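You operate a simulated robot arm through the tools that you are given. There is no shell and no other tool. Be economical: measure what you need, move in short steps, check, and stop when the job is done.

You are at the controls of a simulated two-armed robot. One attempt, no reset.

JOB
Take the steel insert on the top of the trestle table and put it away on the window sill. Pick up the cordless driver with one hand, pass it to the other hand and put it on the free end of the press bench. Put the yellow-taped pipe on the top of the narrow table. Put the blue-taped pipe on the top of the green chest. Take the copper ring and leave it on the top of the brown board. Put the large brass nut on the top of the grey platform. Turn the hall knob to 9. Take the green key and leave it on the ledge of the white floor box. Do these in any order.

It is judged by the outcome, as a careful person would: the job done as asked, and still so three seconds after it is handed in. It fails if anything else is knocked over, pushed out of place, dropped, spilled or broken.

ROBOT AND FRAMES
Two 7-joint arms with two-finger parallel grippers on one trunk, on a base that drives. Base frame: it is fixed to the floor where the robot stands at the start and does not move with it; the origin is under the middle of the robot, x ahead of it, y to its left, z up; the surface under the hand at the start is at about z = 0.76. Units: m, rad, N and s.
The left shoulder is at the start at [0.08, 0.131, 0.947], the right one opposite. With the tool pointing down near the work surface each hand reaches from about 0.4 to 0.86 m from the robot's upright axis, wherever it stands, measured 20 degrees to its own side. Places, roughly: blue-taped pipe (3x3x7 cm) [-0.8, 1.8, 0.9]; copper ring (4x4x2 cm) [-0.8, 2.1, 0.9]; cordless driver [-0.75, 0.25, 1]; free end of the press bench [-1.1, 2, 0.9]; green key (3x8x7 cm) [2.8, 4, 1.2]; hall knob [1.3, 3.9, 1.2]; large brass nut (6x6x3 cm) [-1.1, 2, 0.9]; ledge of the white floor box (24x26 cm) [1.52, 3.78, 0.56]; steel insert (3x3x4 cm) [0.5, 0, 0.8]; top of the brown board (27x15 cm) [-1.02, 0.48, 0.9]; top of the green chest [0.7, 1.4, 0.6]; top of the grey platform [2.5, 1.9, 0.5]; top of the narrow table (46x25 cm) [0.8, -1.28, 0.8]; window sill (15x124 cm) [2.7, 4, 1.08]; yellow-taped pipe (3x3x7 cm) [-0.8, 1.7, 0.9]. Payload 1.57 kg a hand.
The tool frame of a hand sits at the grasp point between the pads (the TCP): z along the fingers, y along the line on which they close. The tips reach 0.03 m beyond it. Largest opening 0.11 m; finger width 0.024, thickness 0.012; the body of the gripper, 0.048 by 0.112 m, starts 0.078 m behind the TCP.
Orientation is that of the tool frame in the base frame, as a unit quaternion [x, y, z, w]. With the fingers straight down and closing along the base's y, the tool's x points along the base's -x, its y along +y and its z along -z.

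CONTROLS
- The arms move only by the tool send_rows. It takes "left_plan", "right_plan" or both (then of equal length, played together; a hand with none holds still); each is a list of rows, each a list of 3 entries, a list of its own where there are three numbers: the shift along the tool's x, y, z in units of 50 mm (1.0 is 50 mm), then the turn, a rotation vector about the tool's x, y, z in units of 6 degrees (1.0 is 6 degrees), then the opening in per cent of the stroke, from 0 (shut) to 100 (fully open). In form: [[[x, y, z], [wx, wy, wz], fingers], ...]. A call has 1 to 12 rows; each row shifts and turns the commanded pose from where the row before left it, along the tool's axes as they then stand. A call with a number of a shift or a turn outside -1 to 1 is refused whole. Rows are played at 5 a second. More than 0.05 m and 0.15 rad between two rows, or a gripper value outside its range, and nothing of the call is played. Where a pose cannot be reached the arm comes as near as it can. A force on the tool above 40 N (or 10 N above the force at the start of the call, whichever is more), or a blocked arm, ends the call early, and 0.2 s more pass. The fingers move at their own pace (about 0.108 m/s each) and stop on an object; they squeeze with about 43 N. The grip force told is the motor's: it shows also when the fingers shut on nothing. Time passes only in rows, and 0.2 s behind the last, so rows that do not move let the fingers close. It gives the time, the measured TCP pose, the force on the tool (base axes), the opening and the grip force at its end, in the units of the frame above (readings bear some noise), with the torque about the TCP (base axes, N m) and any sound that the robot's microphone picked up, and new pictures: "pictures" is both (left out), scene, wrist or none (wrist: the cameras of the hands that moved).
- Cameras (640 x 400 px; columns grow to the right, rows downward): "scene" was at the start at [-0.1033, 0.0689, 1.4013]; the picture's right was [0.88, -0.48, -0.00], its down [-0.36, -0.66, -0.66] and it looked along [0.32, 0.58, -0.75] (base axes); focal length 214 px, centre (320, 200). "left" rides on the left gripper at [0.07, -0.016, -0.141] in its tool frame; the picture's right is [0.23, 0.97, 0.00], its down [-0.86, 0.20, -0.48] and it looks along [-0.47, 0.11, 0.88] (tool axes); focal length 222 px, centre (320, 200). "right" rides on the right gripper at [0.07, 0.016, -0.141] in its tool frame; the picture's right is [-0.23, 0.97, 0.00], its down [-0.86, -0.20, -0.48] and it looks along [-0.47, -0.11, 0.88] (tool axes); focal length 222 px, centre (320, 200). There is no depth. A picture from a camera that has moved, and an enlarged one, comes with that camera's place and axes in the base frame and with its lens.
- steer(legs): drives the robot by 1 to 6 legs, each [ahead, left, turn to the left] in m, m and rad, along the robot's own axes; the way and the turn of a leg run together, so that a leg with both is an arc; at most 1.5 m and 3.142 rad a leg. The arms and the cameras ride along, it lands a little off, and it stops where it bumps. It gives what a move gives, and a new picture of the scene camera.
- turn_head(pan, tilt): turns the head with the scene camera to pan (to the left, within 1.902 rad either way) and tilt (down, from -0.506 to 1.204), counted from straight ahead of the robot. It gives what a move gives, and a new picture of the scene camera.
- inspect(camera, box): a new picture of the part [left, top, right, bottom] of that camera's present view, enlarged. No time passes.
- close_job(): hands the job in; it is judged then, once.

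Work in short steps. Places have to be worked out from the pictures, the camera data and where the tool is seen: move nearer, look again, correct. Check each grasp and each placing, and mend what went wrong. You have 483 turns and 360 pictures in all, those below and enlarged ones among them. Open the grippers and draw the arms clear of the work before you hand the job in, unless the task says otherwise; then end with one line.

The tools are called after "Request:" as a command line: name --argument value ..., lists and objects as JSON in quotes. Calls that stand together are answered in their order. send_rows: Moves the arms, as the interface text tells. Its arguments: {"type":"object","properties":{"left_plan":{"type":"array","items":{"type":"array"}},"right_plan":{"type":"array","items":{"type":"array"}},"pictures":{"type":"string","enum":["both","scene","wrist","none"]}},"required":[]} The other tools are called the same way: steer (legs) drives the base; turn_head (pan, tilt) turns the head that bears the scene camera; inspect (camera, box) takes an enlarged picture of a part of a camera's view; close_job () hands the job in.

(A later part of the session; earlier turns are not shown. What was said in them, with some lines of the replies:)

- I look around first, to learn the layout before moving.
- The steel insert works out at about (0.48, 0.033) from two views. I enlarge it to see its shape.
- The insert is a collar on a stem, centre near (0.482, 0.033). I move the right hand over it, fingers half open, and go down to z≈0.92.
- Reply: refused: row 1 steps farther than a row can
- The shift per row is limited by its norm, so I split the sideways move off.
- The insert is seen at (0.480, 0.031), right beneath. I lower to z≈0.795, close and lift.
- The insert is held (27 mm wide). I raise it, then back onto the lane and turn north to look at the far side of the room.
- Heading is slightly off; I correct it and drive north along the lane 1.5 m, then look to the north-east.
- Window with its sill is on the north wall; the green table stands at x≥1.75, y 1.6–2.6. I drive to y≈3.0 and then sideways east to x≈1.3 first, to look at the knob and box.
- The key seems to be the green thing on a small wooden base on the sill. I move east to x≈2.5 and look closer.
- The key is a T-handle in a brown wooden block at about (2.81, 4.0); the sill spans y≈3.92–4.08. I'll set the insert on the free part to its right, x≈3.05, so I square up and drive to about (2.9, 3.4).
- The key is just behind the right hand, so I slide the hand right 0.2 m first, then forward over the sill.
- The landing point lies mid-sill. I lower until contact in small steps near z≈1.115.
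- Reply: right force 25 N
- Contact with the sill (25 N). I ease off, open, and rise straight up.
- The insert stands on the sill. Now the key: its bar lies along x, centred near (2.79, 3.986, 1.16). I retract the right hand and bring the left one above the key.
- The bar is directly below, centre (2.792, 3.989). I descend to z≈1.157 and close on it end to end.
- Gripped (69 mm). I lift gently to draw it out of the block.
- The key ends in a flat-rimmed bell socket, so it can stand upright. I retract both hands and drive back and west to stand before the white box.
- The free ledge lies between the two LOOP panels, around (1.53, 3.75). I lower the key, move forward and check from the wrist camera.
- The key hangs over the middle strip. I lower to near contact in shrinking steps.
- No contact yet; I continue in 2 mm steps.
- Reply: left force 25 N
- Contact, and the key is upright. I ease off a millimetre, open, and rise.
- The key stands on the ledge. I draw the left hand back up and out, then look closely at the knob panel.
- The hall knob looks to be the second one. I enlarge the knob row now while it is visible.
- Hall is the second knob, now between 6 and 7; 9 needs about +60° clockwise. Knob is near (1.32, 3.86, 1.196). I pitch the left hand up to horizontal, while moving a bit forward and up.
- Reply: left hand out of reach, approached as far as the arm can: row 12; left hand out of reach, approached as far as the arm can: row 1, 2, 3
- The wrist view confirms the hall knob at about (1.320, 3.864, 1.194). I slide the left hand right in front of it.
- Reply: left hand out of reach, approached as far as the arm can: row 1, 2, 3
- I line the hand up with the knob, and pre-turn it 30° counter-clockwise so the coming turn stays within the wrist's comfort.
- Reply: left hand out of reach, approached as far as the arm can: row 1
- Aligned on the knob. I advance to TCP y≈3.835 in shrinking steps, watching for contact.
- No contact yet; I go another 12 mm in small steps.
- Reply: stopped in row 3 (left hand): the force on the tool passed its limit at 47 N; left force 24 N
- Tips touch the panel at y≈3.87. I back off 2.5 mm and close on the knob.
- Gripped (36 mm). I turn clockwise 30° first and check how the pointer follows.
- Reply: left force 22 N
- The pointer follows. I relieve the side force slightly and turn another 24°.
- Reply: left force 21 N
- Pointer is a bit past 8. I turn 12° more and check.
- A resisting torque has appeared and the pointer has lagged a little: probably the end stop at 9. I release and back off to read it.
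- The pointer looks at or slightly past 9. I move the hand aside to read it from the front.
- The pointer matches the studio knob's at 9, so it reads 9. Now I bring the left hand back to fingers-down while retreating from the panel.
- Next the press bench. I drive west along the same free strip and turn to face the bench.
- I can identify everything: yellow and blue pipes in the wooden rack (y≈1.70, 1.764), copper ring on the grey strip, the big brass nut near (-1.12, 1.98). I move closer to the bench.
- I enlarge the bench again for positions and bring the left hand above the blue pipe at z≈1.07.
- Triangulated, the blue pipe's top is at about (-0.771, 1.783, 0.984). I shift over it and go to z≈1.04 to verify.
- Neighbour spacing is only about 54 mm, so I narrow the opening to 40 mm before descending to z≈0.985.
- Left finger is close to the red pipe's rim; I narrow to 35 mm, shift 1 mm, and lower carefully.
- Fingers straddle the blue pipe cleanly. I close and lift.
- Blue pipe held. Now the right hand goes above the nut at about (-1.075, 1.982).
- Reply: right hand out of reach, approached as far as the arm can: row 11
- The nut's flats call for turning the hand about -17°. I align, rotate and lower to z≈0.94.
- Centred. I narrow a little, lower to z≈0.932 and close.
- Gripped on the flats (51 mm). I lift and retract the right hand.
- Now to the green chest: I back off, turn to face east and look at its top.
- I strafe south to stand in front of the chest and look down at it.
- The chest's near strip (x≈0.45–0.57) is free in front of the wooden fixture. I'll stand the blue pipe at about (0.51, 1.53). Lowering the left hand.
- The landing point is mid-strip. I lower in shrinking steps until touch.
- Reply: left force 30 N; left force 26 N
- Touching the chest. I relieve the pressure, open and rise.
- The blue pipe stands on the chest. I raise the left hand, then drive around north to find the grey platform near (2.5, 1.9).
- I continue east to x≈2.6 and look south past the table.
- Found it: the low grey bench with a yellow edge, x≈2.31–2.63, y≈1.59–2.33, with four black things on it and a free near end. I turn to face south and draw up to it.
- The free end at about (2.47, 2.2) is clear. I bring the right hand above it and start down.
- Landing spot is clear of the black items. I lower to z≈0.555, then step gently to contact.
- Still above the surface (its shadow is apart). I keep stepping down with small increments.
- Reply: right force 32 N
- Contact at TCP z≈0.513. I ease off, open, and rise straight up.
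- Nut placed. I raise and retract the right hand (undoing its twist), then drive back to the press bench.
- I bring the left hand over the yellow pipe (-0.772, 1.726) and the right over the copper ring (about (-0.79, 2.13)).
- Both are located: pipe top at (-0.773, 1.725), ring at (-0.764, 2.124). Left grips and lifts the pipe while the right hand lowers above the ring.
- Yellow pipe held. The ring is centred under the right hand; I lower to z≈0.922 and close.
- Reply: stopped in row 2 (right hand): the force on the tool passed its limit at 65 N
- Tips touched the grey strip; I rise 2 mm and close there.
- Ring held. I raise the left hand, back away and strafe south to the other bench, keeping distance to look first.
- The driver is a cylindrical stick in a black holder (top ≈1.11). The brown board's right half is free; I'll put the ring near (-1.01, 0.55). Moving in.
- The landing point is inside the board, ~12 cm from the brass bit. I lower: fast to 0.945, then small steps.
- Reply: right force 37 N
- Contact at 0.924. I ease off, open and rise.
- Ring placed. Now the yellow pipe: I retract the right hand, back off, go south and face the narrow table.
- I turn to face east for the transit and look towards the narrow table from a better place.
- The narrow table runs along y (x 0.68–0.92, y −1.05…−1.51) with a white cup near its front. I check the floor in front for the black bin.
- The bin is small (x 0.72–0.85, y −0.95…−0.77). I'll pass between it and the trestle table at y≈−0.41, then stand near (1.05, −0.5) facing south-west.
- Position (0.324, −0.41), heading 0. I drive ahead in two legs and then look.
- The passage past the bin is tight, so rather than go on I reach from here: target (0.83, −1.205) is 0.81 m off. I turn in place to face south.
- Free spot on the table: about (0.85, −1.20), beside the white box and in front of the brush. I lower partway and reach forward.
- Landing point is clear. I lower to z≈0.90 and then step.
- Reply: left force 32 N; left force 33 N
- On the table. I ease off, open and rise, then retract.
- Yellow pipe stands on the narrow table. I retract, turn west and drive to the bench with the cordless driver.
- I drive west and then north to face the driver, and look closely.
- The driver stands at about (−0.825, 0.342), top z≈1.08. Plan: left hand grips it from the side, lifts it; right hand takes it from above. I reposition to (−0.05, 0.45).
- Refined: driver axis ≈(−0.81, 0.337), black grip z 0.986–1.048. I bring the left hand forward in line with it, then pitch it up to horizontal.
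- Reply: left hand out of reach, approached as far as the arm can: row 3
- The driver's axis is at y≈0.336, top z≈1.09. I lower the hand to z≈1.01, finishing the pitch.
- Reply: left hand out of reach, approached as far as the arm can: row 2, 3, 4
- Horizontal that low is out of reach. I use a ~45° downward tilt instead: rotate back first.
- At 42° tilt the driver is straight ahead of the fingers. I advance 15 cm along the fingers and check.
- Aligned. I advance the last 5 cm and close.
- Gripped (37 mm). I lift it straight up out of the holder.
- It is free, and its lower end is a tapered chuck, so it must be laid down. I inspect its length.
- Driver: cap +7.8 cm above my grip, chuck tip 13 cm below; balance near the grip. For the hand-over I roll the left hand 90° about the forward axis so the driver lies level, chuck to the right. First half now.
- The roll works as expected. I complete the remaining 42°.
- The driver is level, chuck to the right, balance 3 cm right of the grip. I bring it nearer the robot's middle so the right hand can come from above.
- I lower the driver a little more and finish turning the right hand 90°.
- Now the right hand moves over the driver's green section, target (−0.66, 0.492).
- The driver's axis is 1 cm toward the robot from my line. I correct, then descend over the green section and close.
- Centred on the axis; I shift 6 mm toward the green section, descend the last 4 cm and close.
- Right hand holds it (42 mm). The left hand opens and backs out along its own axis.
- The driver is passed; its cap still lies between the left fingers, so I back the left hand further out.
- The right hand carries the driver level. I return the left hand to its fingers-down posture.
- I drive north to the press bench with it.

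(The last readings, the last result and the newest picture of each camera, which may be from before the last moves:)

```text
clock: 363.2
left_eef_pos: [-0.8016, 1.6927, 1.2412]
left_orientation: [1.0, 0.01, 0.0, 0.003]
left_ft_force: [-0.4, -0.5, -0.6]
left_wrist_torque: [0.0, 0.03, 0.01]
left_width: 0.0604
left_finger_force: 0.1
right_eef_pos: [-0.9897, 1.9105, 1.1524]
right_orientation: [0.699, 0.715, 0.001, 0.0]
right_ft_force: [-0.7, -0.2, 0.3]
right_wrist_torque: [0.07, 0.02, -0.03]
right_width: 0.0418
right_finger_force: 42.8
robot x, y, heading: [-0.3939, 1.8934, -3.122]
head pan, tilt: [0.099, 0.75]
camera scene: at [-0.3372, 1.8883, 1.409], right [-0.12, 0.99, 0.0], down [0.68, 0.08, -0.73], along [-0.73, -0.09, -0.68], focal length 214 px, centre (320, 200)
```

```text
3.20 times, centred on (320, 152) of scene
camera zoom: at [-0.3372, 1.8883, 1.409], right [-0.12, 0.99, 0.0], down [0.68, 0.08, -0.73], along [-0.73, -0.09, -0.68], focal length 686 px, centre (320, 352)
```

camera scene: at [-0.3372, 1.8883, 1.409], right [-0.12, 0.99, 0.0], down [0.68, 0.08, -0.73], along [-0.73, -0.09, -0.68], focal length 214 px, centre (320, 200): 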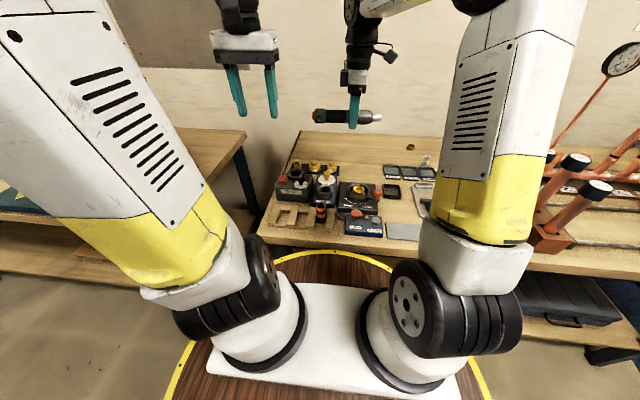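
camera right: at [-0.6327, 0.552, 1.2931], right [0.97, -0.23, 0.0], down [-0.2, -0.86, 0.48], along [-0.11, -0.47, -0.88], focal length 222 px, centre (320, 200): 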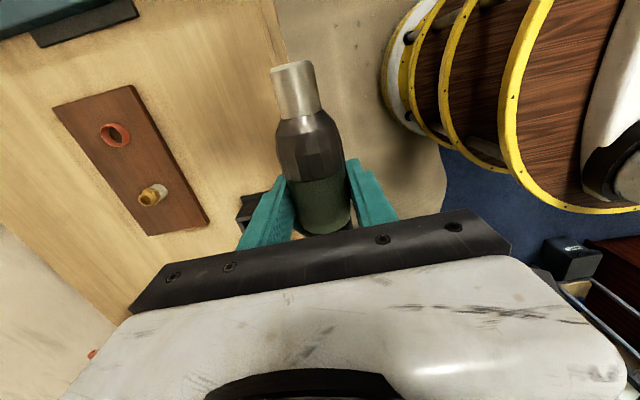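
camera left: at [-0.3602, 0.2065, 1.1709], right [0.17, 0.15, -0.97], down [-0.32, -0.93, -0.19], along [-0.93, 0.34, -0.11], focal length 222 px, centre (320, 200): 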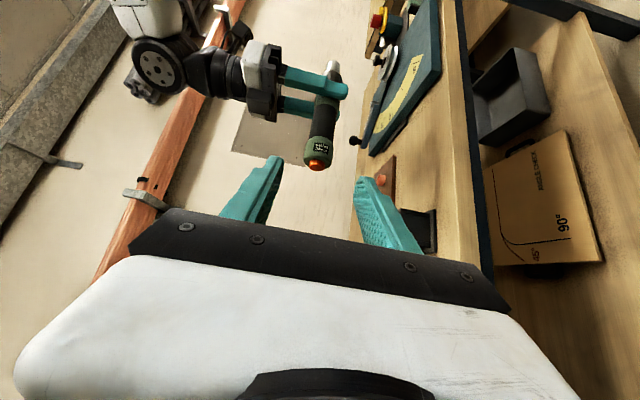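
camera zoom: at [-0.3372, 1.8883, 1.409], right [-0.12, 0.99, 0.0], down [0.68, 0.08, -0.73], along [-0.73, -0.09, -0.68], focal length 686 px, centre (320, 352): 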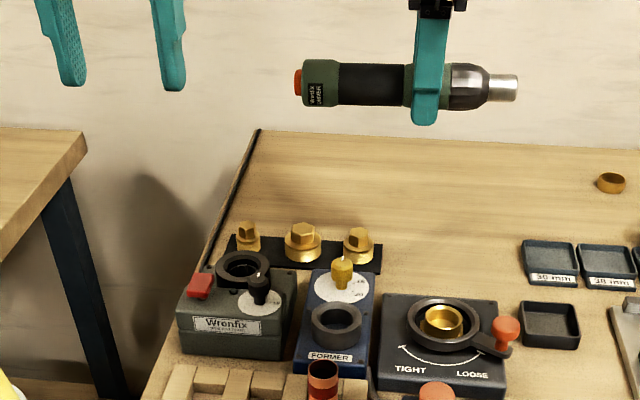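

The rear gap between the bolt plate (y≤1.88) and the trays (y≥2.06) is free. I'll lay the driver there along x, at TCP ≈(−1.11, 1.97). First I turn the hand back 90°.

Request:
send_rows --right_plan '[[[0, 0, 0], [0, 0, 1], 0], [[0, 0, 0], [0, 0, 1], 0], [[0, 0, 0], [0, 0, 1], 0], [[0, 0, 0], [0, 0, 1], 0], [[0, 0, 0], [0, 0, 1], 0], [[0, 0, 0], [0, 0, 1], 0], [[0, 0, 0], [0, 0, 1], 0], [[0, 0, 0], [0, 0, 1], 0], [[0, 0, 0], [0, 0, 1], 0], [[0, 0, 0], [0, 0, 1], 0], [[0, 0, 0], [0, 0, 1], 0], [[0, 0, 0], [0, 0, 1], 0]]' --pictures "none"

Request:
send_rows --right_plan '[[[0, 0, 0], [0, 0, 1], 0], [[0, 0, 0], [0, 0, 1], 0], [[0, 0, 0], [0, 0, 0.8], 0], [[0, 0, 0.8], [0, 0, 0], 0], [[0, 0, 0.8], [0, 0, 0], 0], [[0, -0.6, 0], [0, 0, 0], 0], [[-0.9, -0.3, 0], [0, 0, 0], 0], [[-0.9, -0.3, 0], [0, 0, 0], 0], [[-0.6, 0, 0], [0, 0, 0], 0]]' --pictures "both"

```text
clock: 365.8
left_eef_pos: [-0.8022, 1.692, 1.2419]
left_orientation: [1.0, 0.01, 0.0, 0.002]
left_ft_force: [0.0, -0.1, -0.4]
left_wrist_torque: [0.0, 0.0, 0.01]
left_width: 0.0604
left_finger_force: 0.0
right_eef_pos: [-0.9893, 1.9099, 1.1521]
right_orientation: [0.986, 0.166, 0.0, 0.0]
right_ft_force: [0.0, 0.4, 0.1]
right_wrist_torque: [0.01, -0.08, 0.0]
right_width: 0.0415
right_finger_force: 43.4
robot x, y, heading: [-0.3916, 1.8939, -3.119]
head pan, tilt: [0.099, 0.75]
```

```text
clock: 367.8
left_eef_pos: [-0.8021, 1.6931, 1.2414]
left_orientation: [1.0, 0.009, 0.0, 0.002]
left_ft_force: [-0.4, 0.2, 0.9]
left_wrist_torque: [-0.03, 0.02, -0.02]
left_width: 0.0604
left_finger_force: 0.1
right_eef_pos: [-1.1123, 1.9645, 1.0736]
right_orientation: [1.0, 0.021, -0.001, 0.0]
right_ft_force: [0.2, 0.9, 0.5]
right_wrist_torque: [0.0, -0.06, 0.0]
right_width: 0.0416
right_finger_force: 43.2
robot x, y, heading: [-0.3927, 1.8926, -3.12]
head pan, tilt: [0.099, 0.75]
camera scene: at [-0.3369, 1.8883, 1.409], right [-0.12, 0.99, 0.0], down [0.68, 0.08, -0.73], along [-0.73, -0.09, -0.68], focal length 214 px, centre (320, 200)
camera right: at [-1.0424, 1.9496, 1.2144], right [-0.19, -0.98, 0.0], down [-0.86, 0.16, 0.48], along [-0.47, 0.09, -0.88], focal length 222 px, centre (320, 200)
```

scene: 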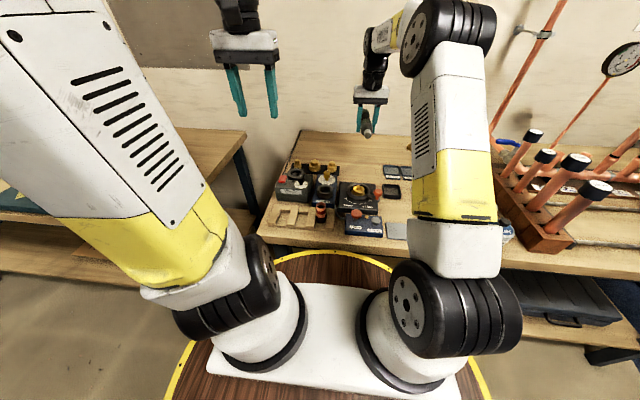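
right: 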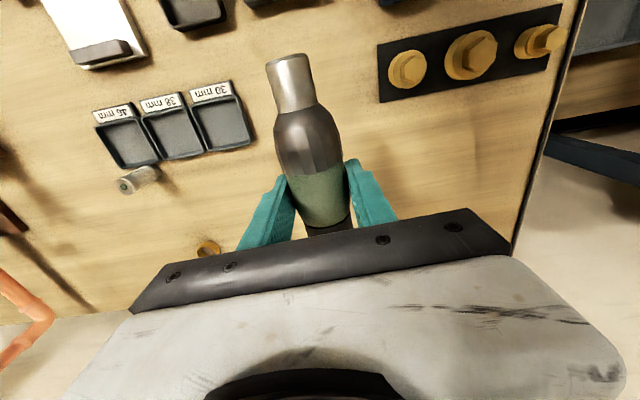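

It is centred over the gap. I lower to z≈0.93 then step until the fingertips just touch.

Request:
send_rows --right_plan '[[[0, 0, 1], [0, 0, 0], 0], [[0, 0, 1], [0, 0, 0], 0], [[0, 0, 0.7], [0, 0, 0], 0], [[0, 0, 0.15], [0, 0, 0], 0]]' --pictures "wrist"

Request:
send_rows --right_plan '[[[0, 0, 0.08], [0, 0, 0], 0], [[0, 0, 0.08], [0, 0, 0], 0], [[0, 0, 0.06], [0, 0, 0], 0]]' --pictures "none"

```text
clock: 368.8
left_eef_pos: [-0.8019, 1.6921, 1.2421]
left_orientation: [1.0, 0.01, 0.0, 0.002]
left_ft_force: [0.4, 0.4, -0.6]
left_wrist_torque: [-0.02, 0.03, -0.02]
left_width: 0.0605
left_finger_force: 0.0
right_eef_pos: [-1.1113, 1.963, 0.9298]
right_orientation: [1.0, 0.021, -0.001, 0.0]
right_ft_force: [2.8, 0.7, 3.0]
right_wrist_torque: [0.0, -0.24, 0.1]
right_width: 0.0412
right_finger_force: 43.3
robot x, y, heading: [-0.397, 1.8943, -3.121]
head pan, tilt: [0.099, 0.75]
camera right: at [-1.0414, 1.9492, 1.0705], right [-0.19, -0.98, 0.0], down [-0.86, 0.16, 0.48], along [-0.47, 0.09, -0.88], focal length 222 px, centre (320, 200)
```

right: 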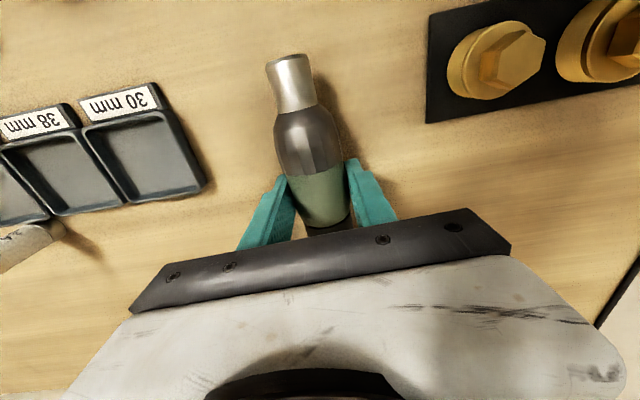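

```text
clock: 369.4
left_eef_pos: [-0.8013, 1.6931, 1.2429]
left_orientation: [1.0, 0.009, 0.0, 0.002]
left_ft_force: [-0.1, -0.3, 0.4]
left_wrist_torque: [-0.03, 0.02, 0.04]
left_width: 0.0607
left_finger_force: 0.1
right_eef_pos: [-1.1119, 1.9641, 0.9289]
right_orientation: [1.0, 0.022, -0.003, 0.0]
right_ft_force: [8.4, 0.7, 11.2]
right_wrist_torque: [-0.1, -0.48, 0.1]
right_width: 0.0414
right_finger_force: 42.9
robot x, y, heading: [-0.3955, 1.8969, -3.118]
head pan, tilt: [0.099, 0.75]
stopped in row 2 (right hand): the force on the tool passed its limit at 46 N (the readings are from after the stop); the commanded pose is now the measured one
```

Touching something already; I check the driver's attitude from the scene camera.

Request:
inspect --camera "scene" --box '[320, 90, 420, 190]'

Request:
inspect --camera "left" --box '[0, 0, 400, 250]'

```text
4.00 times, centred on (370, 140) of scene
camera zoom: at [-0.336, 1.8883, 1.4089], right [-0.12, 0.99, 0.0], down [0.68, 0.08, -0.73], along [-0.73, -0.09, -0.68], focal length 858 px, centre (120, 440)
```

zoom: 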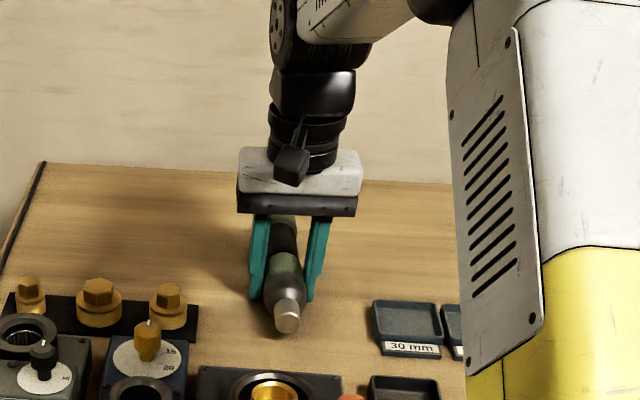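

```text
1.60 times, centred on (200, 125) of left
camera zoom: at [-0.7324, 1.7124, 1.3831], right [0.25, -0.97, 0.0], down [-0.85, -0.21, 0.48], along [-0.46, -0.12, -0.88], focal length 355 px, centre (512, 320)
```

zoom: 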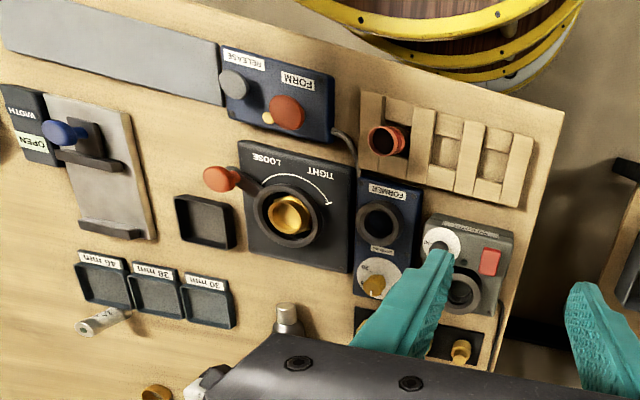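

The fingertips are on the bench; the driver is level about 9 mm above it. I loosen only slightly so it slides down guided between the fingers.

Request:
send_rows --right_plan '[[[0, 0, -0.02], [0, 0, 0], 0], [[0, 0, 0], [0, 0, 0], 38], [[0, 0, 0], [0, 0, 0], 39], [[0, 0, 0], [0, 0, 0], 40], [[0, 0, 0], [0, 0, 0], 41], [[0, 0, 0], [0, 0, 0], 41], [[0, 0, 0], [0, 0, 0], 41]]' --pictures "wrist"

```text
clock: 371.0
left_eef_pos: [-0.8022, 1.6933, 1.2421]
left_orientation: [1.0, 0.009, -0.001, 0.002]
left_ft_force: [-0.6, -0.5, -0.2]
left_wrist_torque: [-0.01, 0.0, -0.01]
left_width: 0.0604
left_finger_force: 0.1
right_eef_pos: [-1.1136, 1.9634, 0.9289]
right_orientation: [1.0, 0.021, -0.005, 0.0]
right_ft_force: [0.7, 2.0, 3.1]
right_wrist_torque: [-0.03, -0.13, 0.04]
right_width: 0.0433
right_finger_force: 0.2
robot x, y, heading: [-0.3951, 1.8966, -3.125]
head pan, tilt: [0.099, 0.75]
camera right: at [-1.0419, 1.9493, 1.0703], right [-0.19, -0.98, 0.0], down [-0.86, 0.16, 0.48], along [-0.48, 0.09, -0.88], focal length 222 px, centre (320, 200)
```

right: 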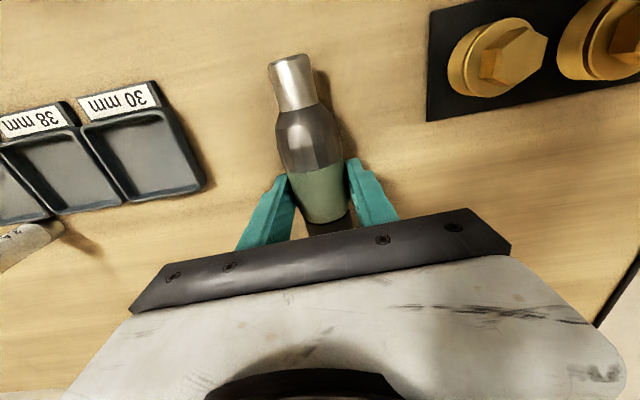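

It has settled between the fingers. I open gradually further and then rise.

Request:
send_rows --right_plan '[[[0, 0, 0], [0, 0, 0], 43], [[0, 0, 0], [0, 0, 0], 46], [[0, 0, 0], [0, 0, 0], 50], [[0, 0, 0], [0, 0, 0], 55], [[0, 0, 0], [0, 0, 0], 60], [[0, 0, 0], [0, 0, 0], 60]]' --pictures "wrist"

```text
clock: 372.4
left_eef_pos: [-0.8009, 1.6936, 1.2399]
left_orientation: [1.0, 0.01, 0.0, 0.003]
left_ft_force: [0.0, 0.5, -0.2]
left_wrist_torque: [-0.01, 0.03, 0.01]
left_width: 0.0604
left_finger_force: 0.1
right_eef_pos: [-1.1139, 1.9641, 0.9293]
right_orientation: [1.0, 0.02, -0.003, 0.0]
right_ft_force: [0.5, -1.9, 3.6]
right_wrist_torque: [0.01, -0.05, 0.02]
right_width: 0.0645
right_finger_force: 0.0
robot x, y, heading: [-0.3911, 1.8989, -3.118]
head pan, tilt: [0.099, 0.75]
camera right: at [-1.0419, 1.9487, 1.0703], right [-0.19, -0.98, 0.0], down [-0.86, 0.16, 0.48], along [-0.48, 0.09, -0.88], focal length 222 px, centre (320, 200)
```

right: 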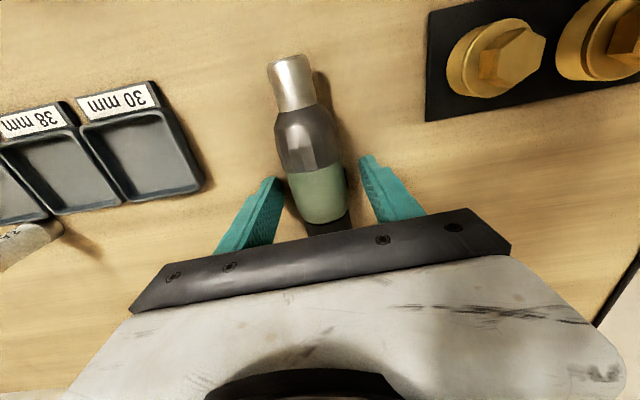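

It lies still on the bench. I rise straight up and check it again.

Request:
send_rows --right_plan '[[[0, 0, -0.4], [0, 0, 0], 60], [[0, 0, -0.8], [0, 0, 0], 60], [[0, 0, -1], [0, 0, 0], 60], [[0, 0, -1], [0, 0, 0], 60], [[0, 0, -1], [0, 0, 0], 60], [[0, 0, 0], [0, 0, 0], 60], [[0, 0, 0], [0, 0, 0], 60], [[0, 0, 0], [0, 0, 0], 60]]' --pictures "both"

```text
clock: 374.2
left_eef_pos: [-0.8016, 1.6929, 1.242]
left_orientation: [1.0, 0.01, 0.0, 0.003]
left_ft_force: [1.1, -0.5, 0.5]
left_wrist_torque: [-0.02, -0.02, -0.01]
left_width: 0.0604
left_finger_force: 0.0
right_eef_pos: [-1.1112, 1.9653, 1.1404]
right_orientation: [1.0, 0.021, -0.003, 0.0]
right_ft_force: [0.0, 0.6, 1.0]
right_wrist_torque: [0.0, -0.04, 0.0]
right_width: 0.0659
right_finger_force: 0.0
robot x, y, heading: [-0.3923, 1.895, -3.122]
head pan, tilt: [0.099, 0.75]
camera scene: at [-0.3369, 1.8883, 1.409], right [-0.12, 0.99, 0.0], down [0.68, 0.08, -0.73], along [-0.73, -0.09, -0.68], focal length 214 px, centre (320, 200)
camera right: at [-1.0397, 1.9507, 1.2803], right [-0.19, -0.98, 0.0], down [-0.86, 0.16, 0.48], along [-0.48, 0.09, -0.88], focal length 222 px, centre (320, 200)
```

scene: 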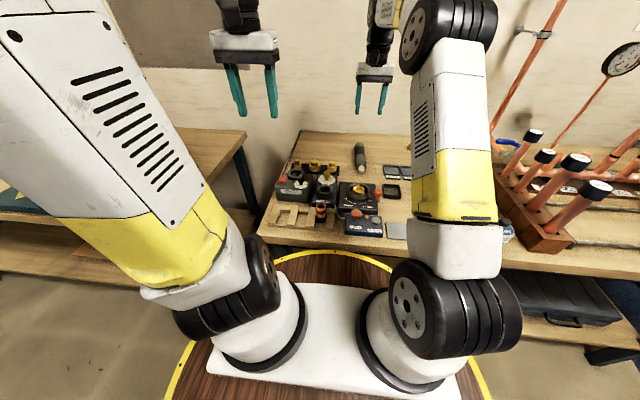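
right: 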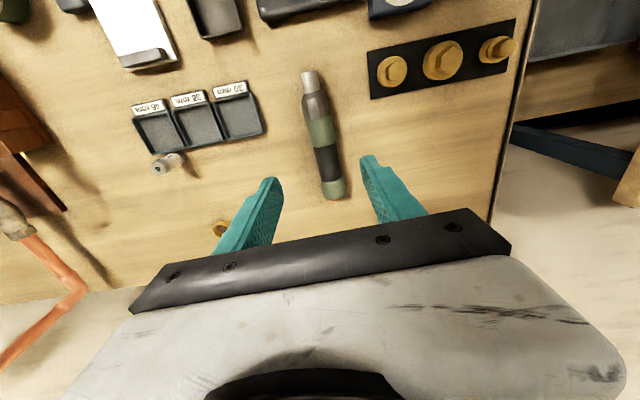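

The driver rests quietly right at the asked spot. I retract the right hand and back away from the bench.

Request:
send_rows --right_plan '[[[0, 0, -1], [0, 0, 0], 60], [[1, 0, 0], [0, 0, 0], 60], [[1, 0, 0], [0, 0, 0], 60], [[1, 0, 0], [0, 0, 0], 60], [[1, 0, 0], [0, 0, 0], 60], [[1, 0, 0], [0, 0, 0], 60], [[1, 0, 0], [0, 0, 0], 60]]' --pictures "none"

Request:
steer --legs '[[-0.35, 0, 0]]'

Request:
turn_head --pan -1.85 --tilt 0.4

```text
clock: 375.8
left_eef_pos: [-0.8023, 1.6936, 1.2407]
left_orientation: [1.0, 0.01, 0.0, 0.002]
left_ft_force: [0.4, -0.3, -0.3]
left_wrist_torque: [0.02, -0.04, -0.01]
left_width: 0.0605
left_finger_force: 0.0
right_eef_pos: [-0.809, 1.9745, 1.1894]
right_orientation: [1.0, 0.022, -0.003, 0.001]
right_ft_force: [-0.5, -0.2, 0.8]
right_wrist_torque: [0.0, -0.07, -0.01]
right_width: 0.0658
right_finger_force: 0.0
robot x, y, heading: [-0.3918, 1.8989, -3.12]
head pan, tilt: [0.099, 0.75]
```

```text
clock: 378.0
left_eef_pos: [-0.4568, 1.7017, 1.2427]
left_orientation: [1.0, 0.008, 0.0, 0.002]
left_ft_force: [0.1, 0.1, -1.0]
left_wrist_torque: [0.0, -0.03, 0.03]
left_width: 0.0603
left_finger_force: 0.0
right_eef_pos: [-0.4619, 1.9833, 1.1884]
right_orientation: [1.0, 0.019, -0.004, 0.0]
right_ft_force: [-0.1, 0.0, 0.2]
right_wrist_torque: [0.03, -0.01, -0.02]
right_width: 0.0659
right_finger_force: 0.0
robot x, y, heading: [-0.0465, 1.9044, -3.124]
head pan, tilt: [0.099, 0.75]
camera scene: at [0.0101, 1.8946, 1.409], right [-0.12, 0.99, 0.0], down [0.68, 0.08, -0.73], along [-0.73, -0.08, -0.68], focal length 214 px, centre (320, 200)
```

scene: 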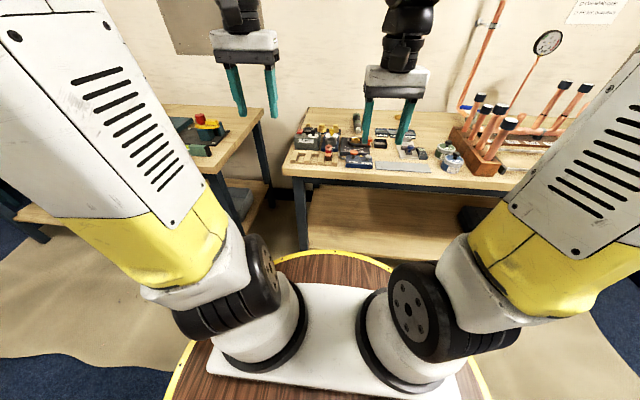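

```text
clock: 379.9
left_eef_pos: [-0.4553, 1.701, 1.2421]
left_orientation: [1.0, 0.008, 0.0, 0.003]
left_ft_force: [-0.3, 0.3, 0.5]
left_wrist_torque: [-0.04, 0.01, -0.01]
left_width: 0.0605
left_finger_force: 0.2
right_eef_pos: [-0.4615, 1.9834, 1.1897]
right_orientation: [1.0, 0.019, -0.004, 0.0]
right_ft_force: [0.5, -0.5, -0.2]
right_wrist_torque: [-0.03, -0.06, 0.0]
right_width: 0.066
right_finger_force: 0.0
robot x, y, heading: [-0.0482, 1.8978, -3.127]
head pan, tilt: [-1.85, 0.4]
camera scene: at [0.1165, 1.9937, 1.4401], right [0.97, -0.26, 0.0], down [-0.1, -0.38, -0.92], along [0.24, 0.89, -0.39], focal length 214 px, centre (320, 200)
```

scene: 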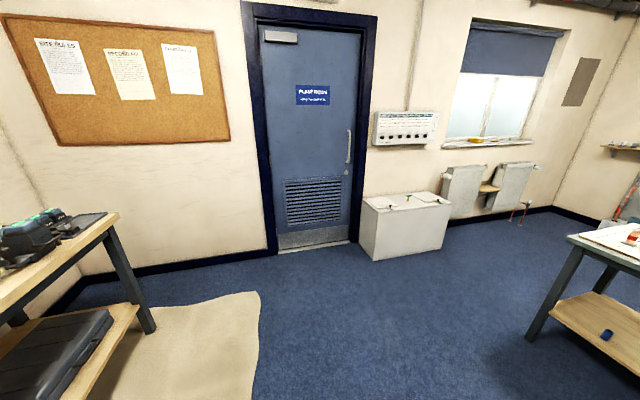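

I take a last look at the knob row from here.

Request:
inspect --camera "scene" --box '[372, 112, 436, 152]'

```text
10.00 times, centred on (404, 132) of scene
camera zoom: at [0.1165, 1.9937, 1.4401], right [0.97, -0.26, 0.0], down [-0.1, -0.38, -0.92], along [0.24, 0.89, -0.39], focal length 2145 px, centre (-520, 880)
```

zoom: 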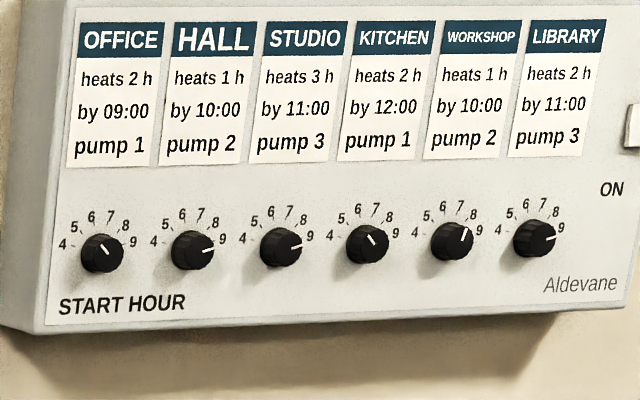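

The hall knob points to 9, the same way as its neighbours set at 9. Everything is placed, both grippers are open and the arms are clear, so I hand the job in.

Request:
close_job

```text
The job is handed in.
```

All eight tasks are done: the steel insert, driver, both pipes, copper ring, brass nut and green key are in their places and the hall knob is set to 9. The driver dropped about 9 mm between the fingers as I laid it on the press bench, and it came to rest there.
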